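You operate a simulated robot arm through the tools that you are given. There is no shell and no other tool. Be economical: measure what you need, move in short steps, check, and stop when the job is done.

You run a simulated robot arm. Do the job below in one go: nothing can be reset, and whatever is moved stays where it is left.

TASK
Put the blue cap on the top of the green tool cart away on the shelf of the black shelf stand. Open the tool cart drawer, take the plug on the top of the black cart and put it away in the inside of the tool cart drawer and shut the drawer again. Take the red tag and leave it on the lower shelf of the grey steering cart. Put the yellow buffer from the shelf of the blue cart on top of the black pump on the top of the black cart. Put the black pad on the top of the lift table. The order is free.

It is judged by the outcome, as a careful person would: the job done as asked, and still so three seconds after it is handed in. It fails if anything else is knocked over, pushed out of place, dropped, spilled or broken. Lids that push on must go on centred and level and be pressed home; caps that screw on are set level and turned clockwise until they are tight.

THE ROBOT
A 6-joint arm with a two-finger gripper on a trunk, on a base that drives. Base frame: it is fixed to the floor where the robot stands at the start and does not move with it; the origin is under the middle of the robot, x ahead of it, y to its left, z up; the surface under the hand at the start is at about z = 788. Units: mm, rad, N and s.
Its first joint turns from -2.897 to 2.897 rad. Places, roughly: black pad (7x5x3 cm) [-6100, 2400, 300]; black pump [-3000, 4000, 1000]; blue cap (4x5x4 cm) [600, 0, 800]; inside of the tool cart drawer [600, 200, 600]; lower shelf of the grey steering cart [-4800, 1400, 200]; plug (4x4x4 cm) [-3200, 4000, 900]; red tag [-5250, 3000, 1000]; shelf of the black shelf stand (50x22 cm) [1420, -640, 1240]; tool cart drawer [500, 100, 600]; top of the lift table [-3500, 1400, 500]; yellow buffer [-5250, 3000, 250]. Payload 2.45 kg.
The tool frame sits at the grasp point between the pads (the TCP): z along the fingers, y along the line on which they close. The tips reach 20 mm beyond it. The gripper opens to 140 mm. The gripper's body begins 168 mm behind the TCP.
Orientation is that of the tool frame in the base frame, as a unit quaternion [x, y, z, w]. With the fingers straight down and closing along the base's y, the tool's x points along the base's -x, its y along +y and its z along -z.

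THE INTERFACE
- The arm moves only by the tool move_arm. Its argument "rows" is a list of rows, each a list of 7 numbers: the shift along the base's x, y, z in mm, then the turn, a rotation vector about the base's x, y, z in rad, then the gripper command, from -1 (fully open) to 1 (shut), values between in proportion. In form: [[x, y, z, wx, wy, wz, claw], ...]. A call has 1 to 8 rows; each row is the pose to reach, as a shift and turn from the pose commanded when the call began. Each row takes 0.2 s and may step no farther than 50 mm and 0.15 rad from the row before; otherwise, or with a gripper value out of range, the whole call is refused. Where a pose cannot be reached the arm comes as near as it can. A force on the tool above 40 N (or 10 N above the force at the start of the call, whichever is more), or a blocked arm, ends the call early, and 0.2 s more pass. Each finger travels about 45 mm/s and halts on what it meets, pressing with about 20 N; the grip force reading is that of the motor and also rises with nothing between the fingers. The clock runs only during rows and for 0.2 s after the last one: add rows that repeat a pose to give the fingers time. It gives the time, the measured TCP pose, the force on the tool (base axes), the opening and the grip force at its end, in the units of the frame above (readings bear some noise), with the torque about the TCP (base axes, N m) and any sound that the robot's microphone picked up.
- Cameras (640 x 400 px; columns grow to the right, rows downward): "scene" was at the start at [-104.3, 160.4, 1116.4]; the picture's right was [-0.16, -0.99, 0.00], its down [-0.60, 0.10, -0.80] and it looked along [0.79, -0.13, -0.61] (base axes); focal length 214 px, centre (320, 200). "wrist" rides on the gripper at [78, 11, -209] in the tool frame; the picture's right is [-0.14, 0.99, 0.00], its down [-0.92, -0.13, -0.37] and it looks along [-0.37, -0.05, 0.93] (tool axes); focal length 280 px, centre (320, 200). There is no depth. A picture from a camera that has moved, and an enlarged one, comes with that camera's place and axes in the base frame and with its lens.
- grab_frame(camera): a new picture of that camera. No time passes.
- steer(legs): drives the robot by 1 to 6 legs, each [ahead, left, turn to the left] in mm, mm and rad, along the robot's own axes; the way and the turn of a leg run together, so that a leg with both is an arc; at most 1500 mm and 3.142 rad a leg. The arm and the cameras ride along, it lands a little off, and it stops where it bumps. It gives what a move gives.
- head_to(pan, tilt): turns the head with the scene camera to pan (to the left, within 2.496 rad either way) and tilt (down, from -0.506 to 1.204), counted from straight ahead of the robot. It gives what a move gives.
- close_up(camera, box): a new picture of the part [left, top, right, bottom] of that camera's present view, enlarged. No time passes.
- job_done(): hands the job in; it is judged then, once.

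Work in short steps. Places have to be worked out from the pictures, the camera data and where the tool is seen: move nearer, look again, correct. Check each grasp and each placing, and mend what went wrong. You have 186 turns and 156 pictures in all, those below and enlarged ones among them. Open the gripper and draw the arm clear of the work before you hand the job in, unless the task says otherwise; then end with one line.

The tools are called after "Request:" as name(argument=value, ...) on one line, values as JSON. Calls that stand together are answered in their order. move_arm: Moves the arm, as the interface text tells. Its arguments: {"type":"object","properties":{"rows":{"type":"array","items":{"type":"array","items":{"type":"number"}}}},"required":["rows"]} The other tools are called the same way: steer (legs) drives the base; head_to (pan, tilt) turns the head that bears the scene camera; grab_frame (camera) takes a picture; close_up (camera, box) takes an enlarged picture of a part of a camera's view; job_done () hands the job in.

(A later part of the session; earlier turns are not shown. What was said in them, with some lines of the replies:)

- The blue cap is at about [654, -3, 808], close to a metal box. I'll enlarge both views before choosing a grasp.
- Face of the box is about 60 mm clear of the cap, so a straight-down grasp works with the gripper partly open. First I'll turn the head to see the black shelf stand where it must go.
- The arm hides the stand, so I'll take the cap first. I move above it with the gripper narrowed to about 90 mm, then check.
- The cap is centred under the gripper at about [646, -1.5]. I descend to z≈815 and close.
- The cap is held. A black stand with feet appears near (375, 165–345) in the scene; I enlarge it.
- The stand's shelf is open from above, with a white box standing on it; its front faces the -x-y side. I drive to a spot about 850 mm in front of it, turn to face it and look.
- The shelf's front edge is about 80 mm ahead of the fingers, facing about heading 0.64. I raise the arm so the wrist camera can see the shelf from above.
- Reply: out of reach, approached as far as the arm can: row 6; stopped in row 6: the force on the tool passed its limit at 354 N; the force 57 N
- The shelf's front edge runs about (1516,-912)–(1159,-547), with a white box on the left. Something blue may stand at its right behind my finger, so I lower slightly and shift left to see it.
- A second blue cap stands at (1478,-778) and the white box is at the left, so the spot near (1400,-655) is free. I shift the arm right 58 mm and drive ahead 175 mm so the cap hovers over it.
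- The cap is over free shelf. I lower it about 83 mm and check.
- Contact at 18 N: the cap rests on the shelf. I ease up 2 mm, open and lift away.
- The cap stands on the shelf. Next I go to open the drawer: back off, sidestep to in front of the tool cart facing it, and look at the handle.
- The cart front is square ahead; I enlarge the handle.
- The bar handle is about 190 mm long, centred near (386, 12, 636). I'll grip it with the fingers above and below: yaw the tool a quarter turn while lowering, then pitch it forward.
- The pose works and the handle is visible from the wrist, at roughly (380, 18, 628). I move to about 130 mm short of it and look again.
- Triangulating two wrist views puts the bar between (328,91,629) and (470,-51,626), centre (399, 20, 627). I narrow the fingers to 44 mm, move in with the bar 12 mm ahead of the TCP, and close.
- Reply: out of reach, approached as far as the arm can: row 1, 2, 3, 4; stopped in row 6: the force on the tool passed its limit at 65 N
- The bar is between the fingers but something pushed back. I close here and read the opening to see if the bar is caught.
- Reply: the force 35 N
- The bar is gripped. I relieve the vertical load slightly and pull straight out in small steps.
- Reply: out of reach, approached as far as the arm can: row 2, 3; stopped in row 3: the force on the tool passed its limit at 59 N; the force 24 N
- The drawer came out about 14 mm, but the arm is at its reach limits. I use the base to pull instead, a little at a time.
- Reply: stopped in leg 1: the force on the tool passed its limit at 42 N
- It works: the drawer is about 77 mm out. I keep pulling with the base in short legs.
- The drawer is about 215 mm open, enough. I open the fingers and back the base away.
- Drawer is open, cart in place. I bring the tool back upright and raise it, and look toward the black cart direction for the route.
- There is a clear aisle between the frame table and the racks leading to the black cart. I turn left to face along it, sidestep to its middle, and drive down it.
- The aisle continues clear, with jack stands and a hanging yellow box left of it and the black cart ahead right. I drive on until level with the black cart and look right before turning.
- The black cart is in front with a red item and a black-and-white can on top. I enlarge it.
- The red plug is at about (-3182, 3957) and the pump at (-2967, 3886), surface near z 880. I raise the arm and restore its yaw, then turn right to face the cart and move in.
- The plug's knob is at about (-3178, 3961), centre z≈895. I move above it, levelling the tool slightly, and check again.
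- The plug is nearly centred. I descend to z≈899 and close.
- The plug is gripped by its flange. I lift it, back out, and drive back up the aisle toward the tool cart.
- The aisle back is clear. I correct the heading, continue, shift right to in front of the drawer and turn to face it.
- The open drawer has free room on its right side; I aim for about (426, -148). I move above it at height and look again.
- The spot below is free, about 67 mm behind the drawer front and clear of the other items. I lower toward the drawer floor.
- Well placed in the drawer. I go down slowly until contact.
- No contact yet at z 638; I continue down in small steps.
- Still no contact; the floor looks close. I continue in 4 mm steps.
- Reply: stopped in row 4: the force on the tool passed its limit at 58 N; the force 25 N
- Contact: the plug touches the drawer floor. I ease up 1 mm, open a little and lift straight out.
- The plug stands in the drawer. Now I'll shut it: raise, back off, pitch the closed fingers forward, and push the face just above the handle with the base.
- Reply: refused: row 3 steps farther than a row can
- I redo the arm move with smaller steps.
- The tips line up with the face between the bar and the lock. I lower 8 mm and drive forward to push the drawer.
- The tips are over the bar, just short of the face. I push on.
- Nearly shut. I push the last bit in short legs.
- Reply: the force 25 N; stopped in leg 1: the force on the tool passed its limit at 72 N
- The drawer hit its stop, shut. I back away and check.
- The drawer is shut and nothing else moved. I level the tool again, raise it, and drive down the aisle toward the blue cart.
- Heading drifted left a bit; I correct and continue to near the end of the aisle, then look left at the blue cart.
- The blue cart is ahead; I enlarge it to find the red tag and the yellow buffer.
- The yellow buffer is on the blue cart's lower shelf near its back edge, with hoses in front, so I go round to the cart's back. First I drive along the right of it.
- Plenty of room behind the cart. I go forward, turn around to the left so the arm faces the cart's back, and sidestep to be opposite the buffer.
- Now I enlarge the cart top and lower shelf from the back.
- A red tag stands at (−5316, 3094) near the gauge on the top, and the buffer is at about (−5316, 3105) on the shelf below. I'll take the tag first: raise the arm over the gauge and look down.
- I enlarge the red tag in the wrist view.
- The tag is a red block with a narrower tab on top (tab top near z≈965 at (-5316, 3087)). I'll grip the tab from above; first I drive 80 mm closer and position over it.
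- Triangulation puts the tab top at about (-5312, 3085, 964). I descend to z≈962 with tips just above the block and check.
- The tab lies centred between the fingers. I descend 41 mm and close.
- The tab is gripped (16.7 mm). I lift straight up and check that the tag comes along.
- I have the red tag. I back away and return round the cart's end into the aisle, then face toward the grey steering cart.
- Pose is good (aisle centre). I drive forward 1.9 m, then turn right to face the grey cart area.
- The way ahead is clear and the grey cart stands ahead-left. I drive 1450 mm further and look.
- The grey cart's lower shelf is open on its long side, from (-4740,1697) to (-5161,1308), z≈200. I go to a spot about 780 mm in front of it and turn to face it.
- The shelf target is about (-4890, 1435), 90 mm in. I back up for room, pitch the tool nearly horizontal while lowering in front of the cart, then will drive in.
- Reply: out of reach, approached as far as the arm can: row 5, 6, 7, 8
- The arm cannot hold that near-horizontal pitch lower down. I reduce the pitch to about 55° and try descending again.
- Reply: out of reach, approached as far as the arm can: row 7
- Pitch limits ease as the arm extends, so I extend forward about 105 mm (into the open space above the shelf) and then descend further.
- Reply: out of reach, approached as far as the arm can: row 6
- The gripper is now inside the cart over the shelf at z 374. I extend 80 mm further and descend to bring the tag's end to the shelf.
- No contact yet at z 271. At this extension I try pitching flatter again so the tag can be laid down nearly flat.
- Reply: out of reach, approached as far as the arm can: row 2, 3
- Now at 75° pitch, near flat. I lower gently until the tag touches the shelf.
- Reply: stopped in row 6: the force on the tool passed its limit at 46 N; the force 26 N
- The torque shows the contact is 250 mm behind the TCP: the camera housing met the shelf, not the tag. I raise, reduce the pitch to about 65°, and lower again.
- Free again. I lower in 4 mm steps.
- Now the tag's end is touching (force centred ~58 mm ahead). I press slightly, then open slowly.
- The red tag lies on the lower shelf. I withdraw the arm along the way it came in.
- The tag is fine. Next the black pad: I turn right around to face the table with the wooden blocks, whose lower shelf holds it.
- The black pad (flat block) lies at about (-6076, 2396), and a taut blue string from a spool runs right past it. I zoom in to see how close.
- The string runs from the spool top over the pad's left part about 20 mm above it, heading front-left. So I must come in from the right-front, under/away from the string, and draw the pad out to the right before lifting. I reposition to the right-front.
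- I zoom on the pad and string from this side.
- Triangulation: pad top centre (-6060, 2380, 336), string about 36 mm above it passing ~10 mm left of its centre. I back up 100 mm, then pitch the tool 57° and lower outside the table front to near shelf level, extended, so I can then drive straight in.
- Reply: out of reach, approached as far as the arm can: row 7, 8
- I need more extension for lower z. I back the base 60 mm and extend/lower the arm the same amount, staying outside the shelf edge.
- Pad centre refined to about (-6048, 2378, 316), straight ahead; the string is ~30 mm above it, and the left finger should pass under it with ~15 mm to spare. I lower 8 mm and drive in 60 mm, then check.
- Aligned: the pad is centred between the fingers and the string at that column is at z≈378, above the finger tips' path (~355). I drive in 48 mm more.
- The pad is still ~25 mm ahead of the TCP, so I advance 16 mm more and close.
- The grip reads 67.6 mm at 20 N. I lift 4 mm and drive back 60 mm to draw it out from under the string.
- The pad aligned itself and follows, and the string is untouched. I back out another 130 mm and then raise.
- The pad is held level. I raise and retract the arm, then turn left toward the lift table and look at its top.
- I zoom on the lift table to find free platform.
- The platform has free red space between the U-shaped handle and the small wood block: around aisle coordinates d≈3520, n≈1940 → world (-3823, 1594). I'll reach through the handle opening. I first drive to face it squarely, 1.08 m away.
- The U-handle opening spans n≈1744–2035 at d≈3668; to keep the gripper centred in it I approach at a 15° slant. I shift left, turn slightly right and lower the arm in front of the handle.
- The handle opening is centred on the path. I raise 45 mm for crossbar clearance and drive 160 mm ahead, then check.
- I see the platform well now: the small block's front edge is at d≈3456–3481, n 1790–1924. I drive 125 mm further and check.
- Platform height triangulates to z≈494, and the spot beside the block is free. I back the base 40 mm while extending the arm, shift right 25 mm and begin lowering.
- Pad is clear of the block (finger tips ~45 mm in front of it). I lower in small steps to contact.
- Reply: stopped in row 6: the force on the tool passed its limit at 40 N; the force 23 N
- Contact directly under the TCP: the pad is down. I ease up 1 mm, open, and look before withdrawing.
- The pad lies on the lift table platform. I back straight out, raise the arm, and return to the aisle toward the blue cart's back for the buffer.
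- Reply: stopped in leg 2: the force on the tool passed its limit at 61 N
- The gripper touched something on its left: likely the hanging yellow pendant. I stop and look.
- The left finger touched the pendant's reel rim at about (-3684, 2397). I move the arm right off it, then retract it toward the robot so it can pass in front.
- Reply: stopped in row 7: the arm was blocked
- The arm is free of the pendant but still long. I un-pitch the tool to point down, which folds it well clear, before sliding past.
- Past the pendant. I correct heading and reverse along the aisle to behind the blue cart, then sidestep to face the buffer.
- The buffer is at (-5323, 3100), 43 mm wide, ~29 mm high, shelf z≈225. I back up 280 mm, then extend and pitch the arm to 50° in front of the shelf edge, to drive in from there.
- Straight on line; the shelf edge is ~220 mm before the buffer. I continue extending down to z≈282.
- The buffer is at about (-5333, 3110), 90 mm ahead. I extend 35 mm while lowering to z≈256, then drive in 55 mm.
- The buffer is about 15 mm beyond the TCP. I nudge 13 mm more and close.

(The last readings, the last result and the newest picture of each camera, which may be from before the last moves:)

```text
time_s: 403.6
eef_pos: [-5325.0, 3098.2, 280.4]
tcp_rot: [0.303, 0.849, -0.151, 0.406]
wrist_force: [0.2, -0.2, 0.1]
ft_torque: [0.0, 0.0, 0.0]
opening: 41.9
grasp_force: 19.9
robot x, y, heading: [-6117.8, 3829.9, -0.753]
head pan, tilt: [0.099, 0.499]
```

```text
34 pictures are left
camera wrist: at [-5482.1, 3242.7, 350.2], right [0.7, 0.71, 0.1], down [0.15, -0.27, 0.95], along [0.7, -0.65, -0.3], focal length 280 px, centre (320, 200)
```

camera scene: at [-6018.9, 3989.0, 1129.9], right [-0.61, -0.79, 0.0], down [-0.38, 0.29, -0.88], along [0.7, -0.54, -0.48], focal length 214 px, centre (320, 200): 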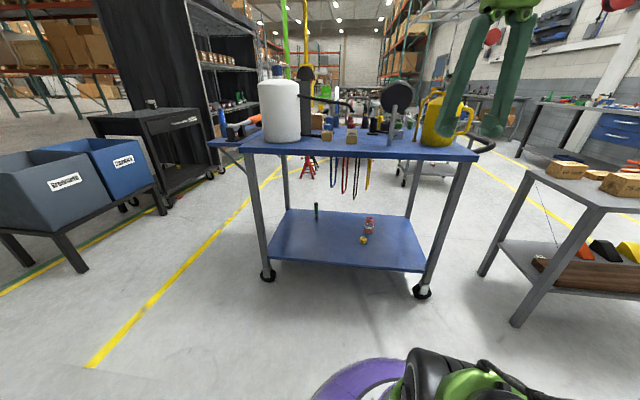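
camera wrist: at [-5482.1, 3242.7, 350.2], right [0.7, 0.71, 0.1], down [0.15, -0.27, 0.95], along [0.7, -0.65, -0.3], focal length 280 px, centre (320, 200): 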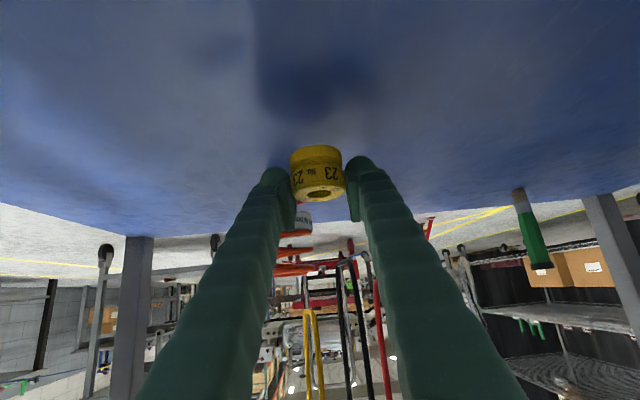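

The buffer is held level. I back out, raise and retract the arm.

Request:
steer(legs=[[-290, 0, 0]])

Request:
move_arm(rows=[[-14.6, 13.7, 45, 0, 0, 0, 1], [-29, 27.4, 90, 0, 0, 0, 1], [-44, 41, 135, 0, 0, 0, 1], [-58, 55, 180, 0, 0, 0, 1], [-73, 68, 225, 0, 0, 0, 1], [-88, 82, 270, 0, 0, 0, 1], [-102, 96, 315, 0, 0, 0, 1], [-117, 110, 360, 0, 0, 0, 1]])

Request:
move_arm(rows=[[-14.6, 13.7, 45, 0, 0, 0, 1], [-29, 27.4, 90, 0, 0, 0, 1], [-44, 41, 135, 0, 0, 0, 1], [-58, 55, 180, 0, 0, 0, 1], [-73, 68, 225, 0, 0, 0, 1], [-88, 82, 270, 0, 0, 0, 1], [-102, 96, 315, 0, 0, 0, 1], [-117, 110, 360, 0, 0, 0, 1]])

Request:
move_arm(rows=[[-16.8, 15.7, 20, 0, 0, 0, 1], [-34, 31, 40, 0, 0, 0, 1], [-50, 47, 60, 0, 0, 0, 1], [-67, 63, 80, 0, 0, 0, 1], [-84, 79, 100, 0, 0, 0, 1], [-100, 94, 120, 0, 0, 0, 1]])

Request:
steer(legs=[[0, 1330, 0]])

```text
time_s: 405.6
eef_pos: [-5532.9, 3297.4, 281.3]
tcp_rot: [0.301, 0.85, -0.15, 0.406]
wrist_force: [1.0, 0.5, -1.7]
ft_torque: [0.01, 0.04, -0.03]
opening: 41.6
grasp_force: 20.1
robot x, y, heading: [-6324.3, 4025.6, -0.753]
head pan, tilt: [0.099, 0.499]
```

```text
time_s: 407.4
eef_pos: [-5651.2, 3408.9, 638.9]
tcp_rot: [0.301, 0.85, -0.15, 0.405]
wrist_force: [-0.3, 0.7, -0.9]
ft_torque: [0.03, 0.03, -0.01]
opening: 41.7
grasp_force: 19.9
robot x, y, heading: [-6326.7, 4023.9, -0.747]
head pan, tilt: [0.099, 0.499]
```

```text
time_s: 409.2
eef_pos: [-5770.4, 3517.3, 998.7]
tcp_rot: [0.302, 0.849, -0.152, 0.406]
wrist_force: [0.3, 0.2, 0.3]
ft_torque: [0.0, 0.03, -0.01]
opening: 41.8
grasp_force: 19.9
robot x, y, heading: [-6327.9, 4020.8, -0.752]
head pan, tilt: [0.099, 0.499]
```

```text
time_s: 410.6
eef_pos: [-5870.0, 3611.0, 1122.0]
tcp_rot: [0.301, 0.85, -0.15, 0.406]
wrist_force: [0.5, -0.4, 1.1]
ft_torque: [0.0, 0.05, 0.0]
opening: 41.5
grasp_force: 20.1
robot x, y, heading: [-6321.8, 4025.6, -0.754]
head pan, tilt: [0.099, 0.499]
```

```text
time_s: 417.2
eef_pos: [-4973.9, 4629.6, 1122.0]
tcp_rot: [0.275, 0.859, -0.137, 0.41]
wrist_force: [0.4, -1.0, -1.4]
ft_torque: [0.0, -0.03, -0.01]
opening: 41.3
grasp_force: 19.8
robot x, y, heading: [-5451.9, 5018.6, -0.693]
head pan, tilt: [0.099, 0.499]
```

I correct the heading and drive down the aisle to level with the pump, then turn left to face the black cart.

Request:
steer(legs=[[0, 0, -0.064], [1300, -50, 0], [1260, 0, 0]])

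Request:
head_to(pan=1.0, tilt=0.4)

Request:
grab_frame(camera="scene")

```text
time_s: 430.2
eef_pos: [-3159.0, 2807.0, 1121.9]
tcp_rot: [0.3, 0.85, -0.149, 0.406]
wrist_force: [-0.4, 1.0, 0.4]
ft_torque: [-0.02, 0.0, 0.03]
opening: 40.5
grasp_force: 19.8
robot x, y, heading: [-3618.1, 3220.6, -0.749]
head pan, tilt: [0.099, 0.499]
```

```text
time_s: 431.4
eef_pos: [-3160.5, 2807.0, 1121.4]
tcp_rot: [0.3, 0.85, -0.15, 0.405]
wrist_force: [0.8, -0.2, 0.0]
ft_torque: [0.02, 0.0, -0.02]
opening: 40.7
grasp_force: 19.5
robot x, y, heading: [-3619.0, 3218.0, -0.748]
head pan, tilt: [1.0, 0.4]
```

```text
33 pictures are left
camera scene: at [-3549.2, 3498.3, 1139.1], right [0.25, -0.97, 0.0], down [-0.38, -0.1, -0.92], along [0.89, 0.23, -0.39], focal length 214 px, centre (320, 200)
```

scene: 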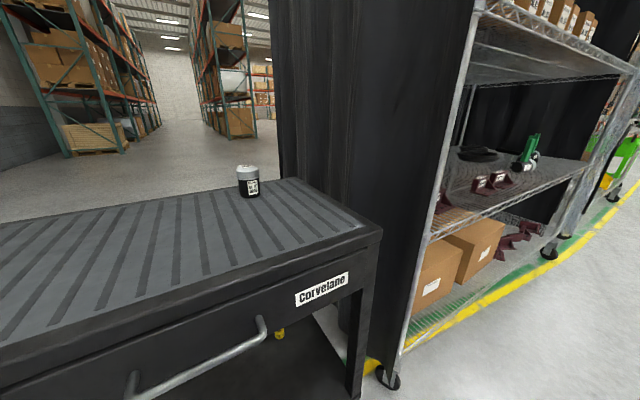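

The pump top is at about (-2984, 3872, 973). I step 100 mm away from the racks first so the arm clears them, then turn left to face the pump.

Request:
steer(legs=[[0, -110, 0], [0, 0, 1.55]])

Request:
head_to(pan=0.1, tilt=0.3)

Request:
grab_frame(camera="wrist")

Request:
grab_frame(camera="scene")

```text
time_s: 436.4
eef_pos: [-3282.7, 3599.1, 1122.6]
tcp_rot: [-0.39, 0.812, 0.182, 0.393]
wrist_force: [-1.4, 0.1, -0.2]
ft_torque: [-0.05, -0.01, -0.01]
opening: 40.2
grasp_force: 20.2
robot x, y, heading: [-3689.8, 3142.4, 0.834]
head pan, tilt: [1.0, 0.4]
```

```text
time_s: 437.6
eef_pos: [-3282.7, 3600.4, 1121.4]
tcp_rot: [-0.392, 0.812, 0.182, 0.392]
wrist_force: [0.0, 0.7, -1.1]
ft_torque: [0.0, -0.03, 0.02]
opening: 40.2
grasp_force: 20.4
robot x, y, heading: [-3692.3, 3138.9, 0.83]
head pan, tilt: [0.099, 0.3]
```

```text
32 pictures are left
camera wrist: at [-3425.1, 3442.2, 1190.9], right [-0.72, 0.69, 0.1], down [0.27, 0.15, 0.95], along [0.64, 0.71, -0.3], focal length 280 px, centre (320, 200)
```

wrist: 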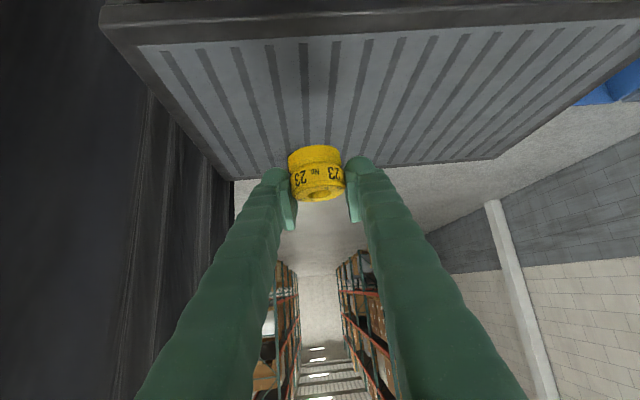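

```text
31 pictures are left
camera scene: at [-3893.5, 3191.6, 1148.3], right [0.8, -0.6, 0.0], down [-0.18, -0.24, -0.96], along [0.57, 0.77, -0.3], focal length 214 px, centre (320, 200)
```

scene: 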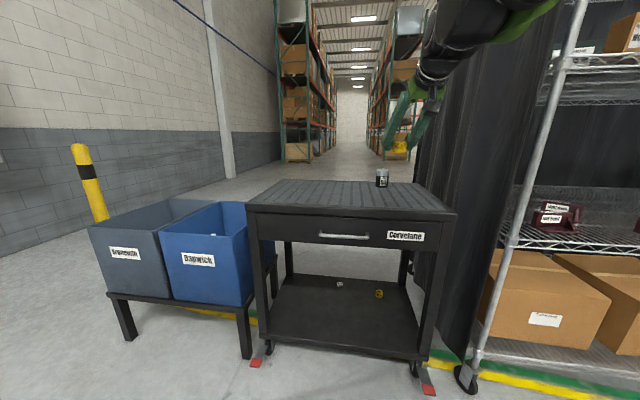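

Request:
close_up(camera="scene", box=[352, 148, 416, 198])

```text
8.00 times, centred on (384, 173) of scene
camera zoom: at [-3893.5, 3191.6, 1148.3], right [0.8, -0.6, 0.0], down [-0.18, -0.24, -0.96], along [0.57, 0.77, -0.3], focal length 1716 px, centre (-192, 416)
```

zoom: 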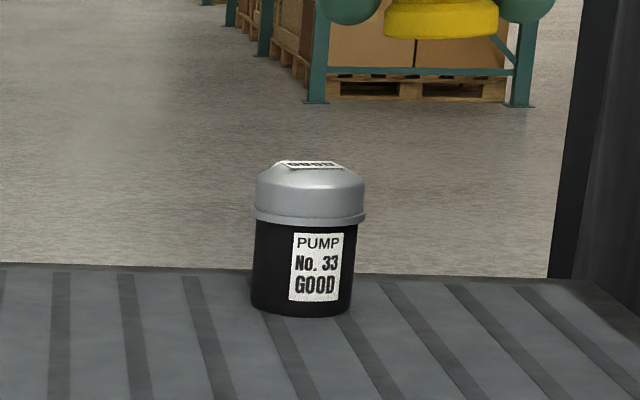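

The pump has a flat 46 mm top; buffer bottom is ~31 mm below the TCP and its centre ~9 mm behind it. I drive 170 mm closer and move the buffer above the pump at z≈1060.

Request:
steer(legs=[[170, 0, 0]])

Request:
move_arm(rows=[[31, 25, -8, 0, 0, 0, 1], [62, 50, -16, 0, 0, 0, 1], [93, 75, -25, 0, 0, 0, 1], [124, 100, -35, 0, 0, 0, 1], [155, 125, -45, 0, 0, 0, 1]])

Request:
grab_frame(camera="wrist")

Request:
grab_frame(camera="scene")

```text
time_s: 439.0
eef_pos: [-3163.4, 3721.5, 1122.2]
tcp_rot: [-0.387, 0.814, 0.18, 0.393]
wrist_force: [-0.3, 0.1, -1.2]
ft_torque: [0.0, -0.01, 0.03]
opening: 39.8
grasp_force: 20.2
robot x, y, heading: [-3578.0, 3265.8, 0.82]
head pan, tilt: [0.099, 0.3]
```

```text
time_s: 440.2
eef_pos: [-3008.5, 3844.2, 1074.7]
tcp_rot: [-0.388, 0.814, 0.18, 0.393]
wrist_force: [-0.7, -0.5, -0.5]
ft_torque: [0.02, -0.04, 0.01]
opening: 39.9
grasp_force: 19.7
robot x, y, heading: [-3579.1, 3263.6, 0.817]
head pan, tilt: [0.099, 0.3]
```

```text
29 pictures are left
camera wrist: at [-3152.9, 3688.4, 1144.5], right [-0.71, 0.69, 0.1], down [0.27, 0.15, 0.95], along [0.65, 0.7, -0.3], focal length 280 px, centre (320, 200)
```

wrist: 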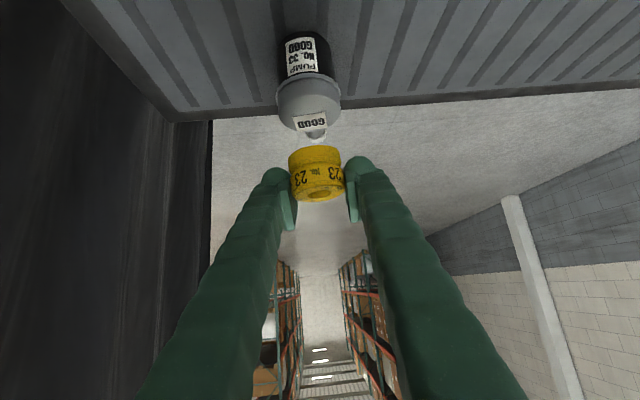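

```text
28 pictures are left
camera scene: at [-3778.3, 3317.1, 1148.3], right [0.8, -0.6, 0.0], down [-0.18, -0.24, -0.96], along [0.58, 0.76, -0.3], focal length 214 px, centre (320, 200)
```

scene: 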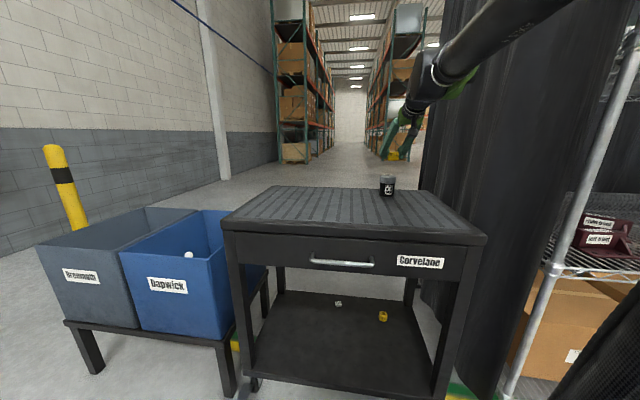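

I enlarge the pump top in the wrist view.

Request:
close_up(camera="wrist", box=[250, 20, 390, 210])

```text
2.11 times, centred on (320, 115) of wrist
camera zoom: at [-3152.9, 3688.4, 1144.5], right [-0.71, 0.69, 0.1], down [0.27, 0.15, 0.95], along [0.65, 0.7, -0.3], focal length 590 px, centre (320, 379)
```

zoom: 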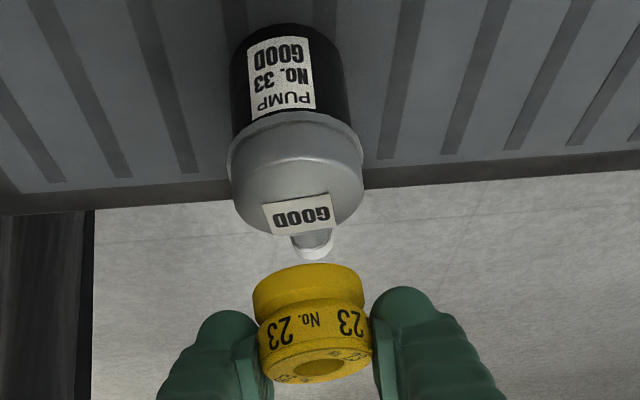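

The pump's flat labelled top centre is at about (-2979, 3875, 973). I shift the buffer over it and lower to just above, then check.

Request:
move_arm(rows=[[18, 20, 0, 0, 0, 0, 1], [36, 40, 0, 0, 0, 0, 1], [36, 40, -25, 0, 0, 0, 1], [36, 40, -48, 0, 0, 0, 1]])

Request:
close_up(camera="wrist", box=[230, 60, 410, 240])

Request:
close_up(camera="scene", box=[348, 130, 428, 210])

```text
time_s: 441.2
eef_pos: [-2975.0, 3887.5, 1027.8]
tcp_rot: [-0.388, 0.814, 0.181, 0.393]
wrist_force: [-1.3, -0.9, -1.1]
ft_torque: [0.03, 0.0, 0.0]
opening: 39.8
grasp_force: 19.7
robot x, y, heading: [-3576.5, 3264.2, 0.823]
head pan, tilt: [0.099, 0.3]
```

```text
2.22 times, centred on (320, 150) of wrist
camera zoom: at [-3118.2, 3730.8, 1097.3], right [-0.71, 0.69, 0.1], down [0.27, 0.15, 0.95], along [0.65, 0.7, -0.3], focal length 623 px, centre (320, 311)
```

zoom: 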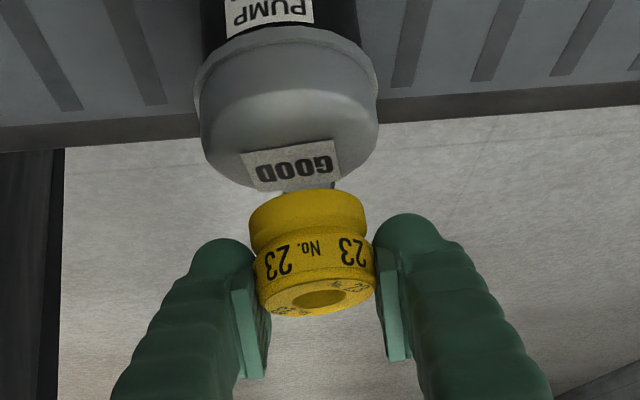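

```text
5.00 times, centred on (388, 170) of scene
camera zoom: at [-3778.1, 3317.3, 1148.4], right [0.8, -0.6, 0.0], down [-0.18, -0.24, -0.96], along [0.58, 0.76, -0.3], focal length 1072 px, centre (-20, 350)
```

zoom: 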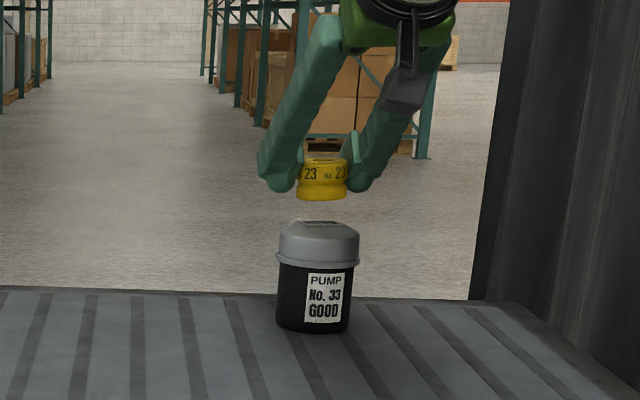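

Buffer centre (-2982, 3877) versus pump top (-2976, 3877): nearly aligned. I shift 5 mm and lower toward contact in small steps.

Request:
move_arm(rows=[[5, 1, -8, 0, 0, 0, 1], [5, 1, -14, 0, 0, 0, 1], [5, 1, -18, 0, 0, 0, 1]])

Request:
close_up(camera="scene", box=[358, 140, 418, 200])

Request:
close_up(camera="wrist", box=[230, 60, 410, 240])

```text
time_s: 442.0
eef_pos: [-2969.3, 3887.7, 1010.5]
tcp_rot: [-0.388, 0.814, 0.181, 0.393]
wrist_force: [0.0, -0.1, -0.7]
ft_torque: [0.01, 0.0, 0.0]
opening: 39.8
grasp_force: 19.3
robot x, y, heading: [-3575.9, 3264.3, 0.821]
head pan, tilt: [0.099, 0.3]
```

```text
6.67 times, centred on (388, 170) of scene
camera zoom: at [-3778.1, 3317.3, 1148.4], right [0.8, -0.6, 0.0], down [-0.18, -0.24, -0.96], along [0.58, 0.76, -0.3], focal length 1430 px, centre (-133, 400)
```

zoom: 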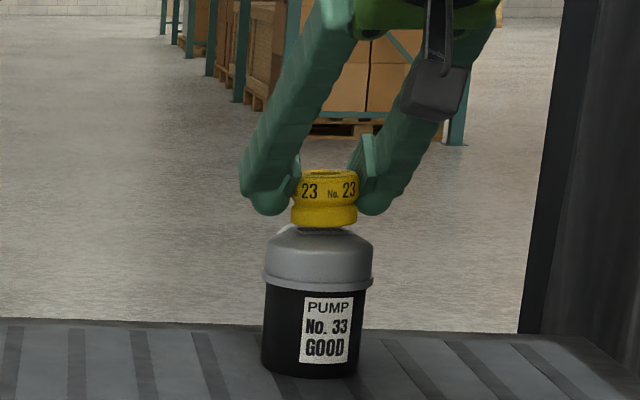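

```text
2.22 times, centred on (320, 150) of wrist
camera zoom: at [-3113.4, 3730.7, 1080.0], right [-0.71, 0.69, 0.1], down [0.27, 0.15, 0.95], along [0.65, 0.7, -0.3], focal length 623 px, centre (320, 311)
```

zoom: 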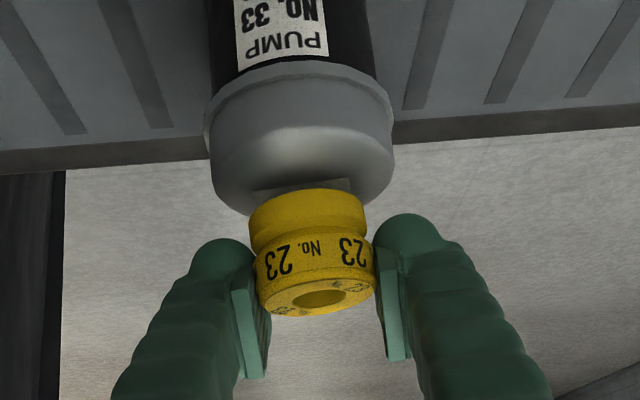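

Both views show the buffer centred over the flat top with about 6 mm to go. I lower in 2 mm steps.

Request:
move_arm(rows=[[0, 0, -2, 0, 0, 0, 1], [0, 0, -4, 0, 0, 0, 1], [0, 0, -6, 0, 0, 0, 1], [0, 0, -8, 0, 0, 0, 1]])

```text
time_s: 443.0
eef_pos: [-2968.5, 3886.5, 1003.4]
tcp_rot: [-0.389, 0.813, 0.182, 0.393]
wrist_force: [-0.9, -7.7, 27.3]
ft_torque: [0.09, 0.17, 0.11]
opening: 40.0
grasp_force: 19.7
robot x, y, heading: [-3577.0, 3262.9, 0.821]
head pan, tilt: [0.099, 0.3]
```

Contact at 27 N. I relax the pressure and check with both views before releasing.

Request:
move_arm(rows=[[0, 0, 1.5, 0, 0, 0, 1]])

Request:
close_up(camera="scene", box=[358, 140, 418, 200])

Request:
close_up(camera="wrist", box=[230, 60, 410, 240])

```text
time_s: 443.4
eef_pos: [-2968.6, 3887.3, 1003.8]
tcp_rot: [-0.388, 0.814, 0.181, 0.393]
wrist_force: [-0.6, -6.2, 15.4]
ft_torque: [-0.07, 0.19, 0.1]
opening: 39.8
grasp_force: 20.0
robot x, y, heading: [-3577.5, 3265.4, 0.82]
head pan, tilt: [0.099, 0.3]
```

```text
6.67 times, centred on (388, 170) of scene
camera zoom: at [-3778.5, 3316.7, 1148.3], right [0.8, -0.6, 0.0], down [-0.18, -0.23, -0.96], along [0.58, 0.76, -0.3], focal length 1430 px, centre (-133, 400)
```

zoom: 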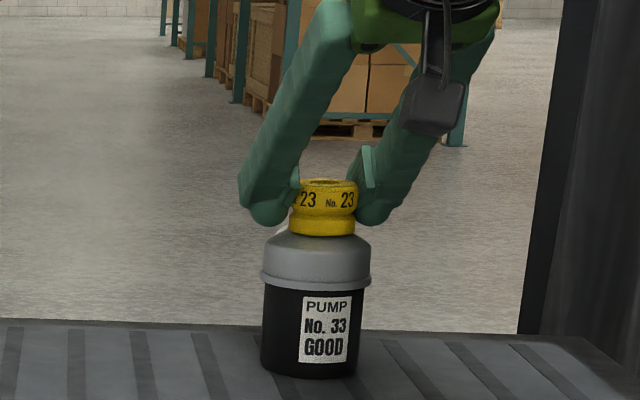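

```text
2.22 times, centred on (320, 150) of wrist
camera zoom: at [-3112.8, 3730.7, 1073.3], right [-0.71, 0.69, 0.1], down [0.27, 0.15, 0.95], along [0.65, 0.7, -0.3], focal length 623 px, centre (320, 311)
```

zoom: 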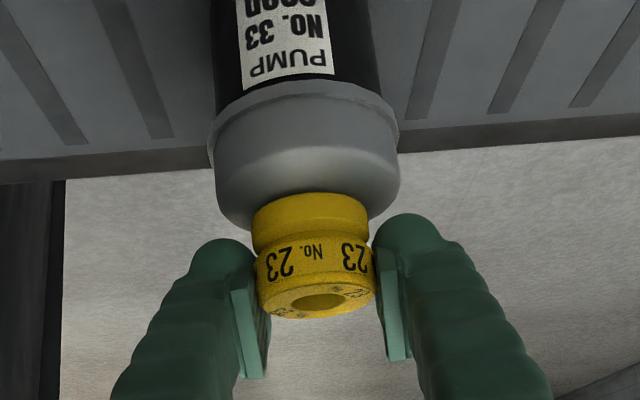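

Seated and centred. I relax fully, open, then withdraw back along the tool axis.

Request:
move_arm(rows=[[0, 0, 1, 0, 0, 0, 0.8], [0, 0, 1, 0, 0, 0, 0.4], [0, 0, 1, 0, 0, 0, 0.1], [0, 0, 1, 0, 0, 0, 0.1], [-10, -11, 13, 0, 0, 0, 0.1], [-26, -28, 35, 0, 0, 0, 0.1], [-46, -50, 65, 0, 0, 0, 0.1], [-68, -74, 95, 0, 0, 0, 0.1]])

Request:
close_up(camera="scene", box=[348, 130, 428, 210])

Request:
close_up(camera="wrist", box=[230, 10, 410, 190])

```text
time_s: 445.2
eef_pos: [-3035.6, 3812.6, 1099.7]
tcp_rot: [-0.389, 0.813, 0.181, 0.393]
wrist_force: [-0.4, -0.5, 0.1]
ft_torque: [-0.03, 0.04, 0.04]
opening: 62.9
grasp_force: 0.1
robot x, y, heading: [-3580.4, 3262.0, 0.822]
head pan, tilt: [0.099, 0.3]
```

```text
5.00 times, centred on (388, 170) of scene
camera zoom: at [-3777.9, 3317.5, 1148.4], right [0.8, -0.6, 0.0], down [-0.18, -0.24, -0.96], along [0.58, 0.76, -0.3], focal length 1072 px, centre (-20, 350)
```

zoom: 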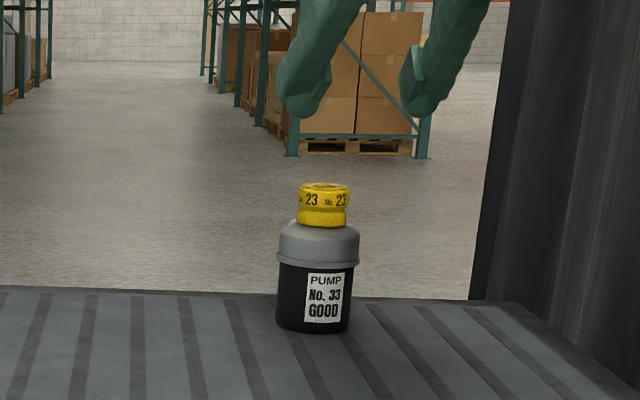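

```text
2.22 times, centred on (320, 100) of wrist
camera zoom: at [-3180.0, 3656.3, 1169.1], right [-0.71, 0.69, 0.1], down [0.27, 0.15, 0.95], along [0.65, 0.7, -0.3], focal length 623 px, centre (320, 422)
```

zoom: 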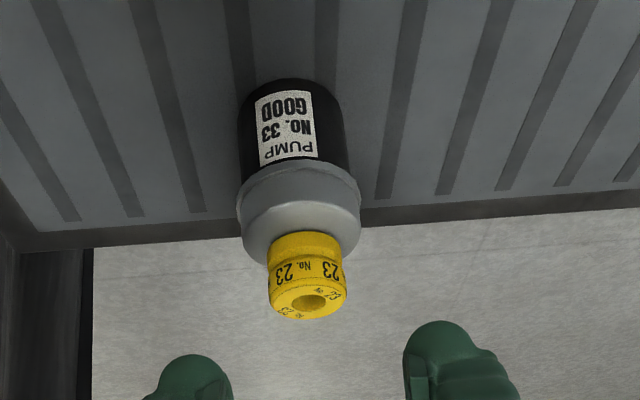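

The buffer stands centred on the pump. I back away clear and take a last look at the pendant I brushed earlier.

Request:
steer(legs=[[-150, 0, 0]])

Request:
head_to(pan=-2.2, tilt=0.3)

Request:
grab_frame(camera="scene")

```text
time_s: 446.6
eef_pos: [-3140.4, 3702.3, 1099.2]
tcp_rot: [-0.388, 0.813, 0.181, 0.394]
wrist_force: [1.0, -0.7, -0.7]
ft_torque: [0.0, 0.02, 0.01]
opening: 63.2
grasp_force: 0.0
robot x, y, heading: [-3682.5, 3153.1, 0.818]
head pan, tilt: [0.099, 0.3]
```

```text
time_s: 448.8
eef_pos: [-3139.5, 3701.9, 1100.1]
tcp_rot: [-0.388, 0.813, 0.181, 0.393]
wrist_force: [-0.5, 0.3, -0.7]
ft_torque: [0.02, -0.01, -0.01]
opening: 63.1
grasp_force: 0.1
robot x, y, heading: [-3683.0, 3150.6, 0.818]
head pan, tilt: [-2.201, 0.3]
```

```text
18 pictures are left
camera scene: at [-3920.0, 3039.8, 1148.4], right [-0.98, -0.19, 0.0], down [-0.06, 0.29, -0.96], along [0.18, -0.94, -0.3], focal length 214 px, centre (320, 200)
```

scene: 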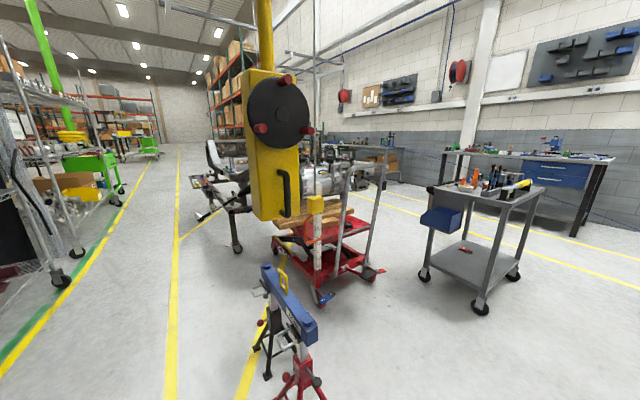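

The pendant hangs as before, the red tag is on the grey cart's lower shelf, and everything else stands in place. The gripper is open and clear, so I hand the job in.

Request:
job_done()

```text
The job is handed in.
```

All five parts are done and handed in: blue cap on the black shelf stand, plug in the shut tool cart drawer, red tag lying on the grey cart's lower shelf, yellow buffer centred on the pump, and black pad on the lift table. On the way the gripper bumped the hanging yellow pendant with about 61 N; in the last picture it hangs as before.
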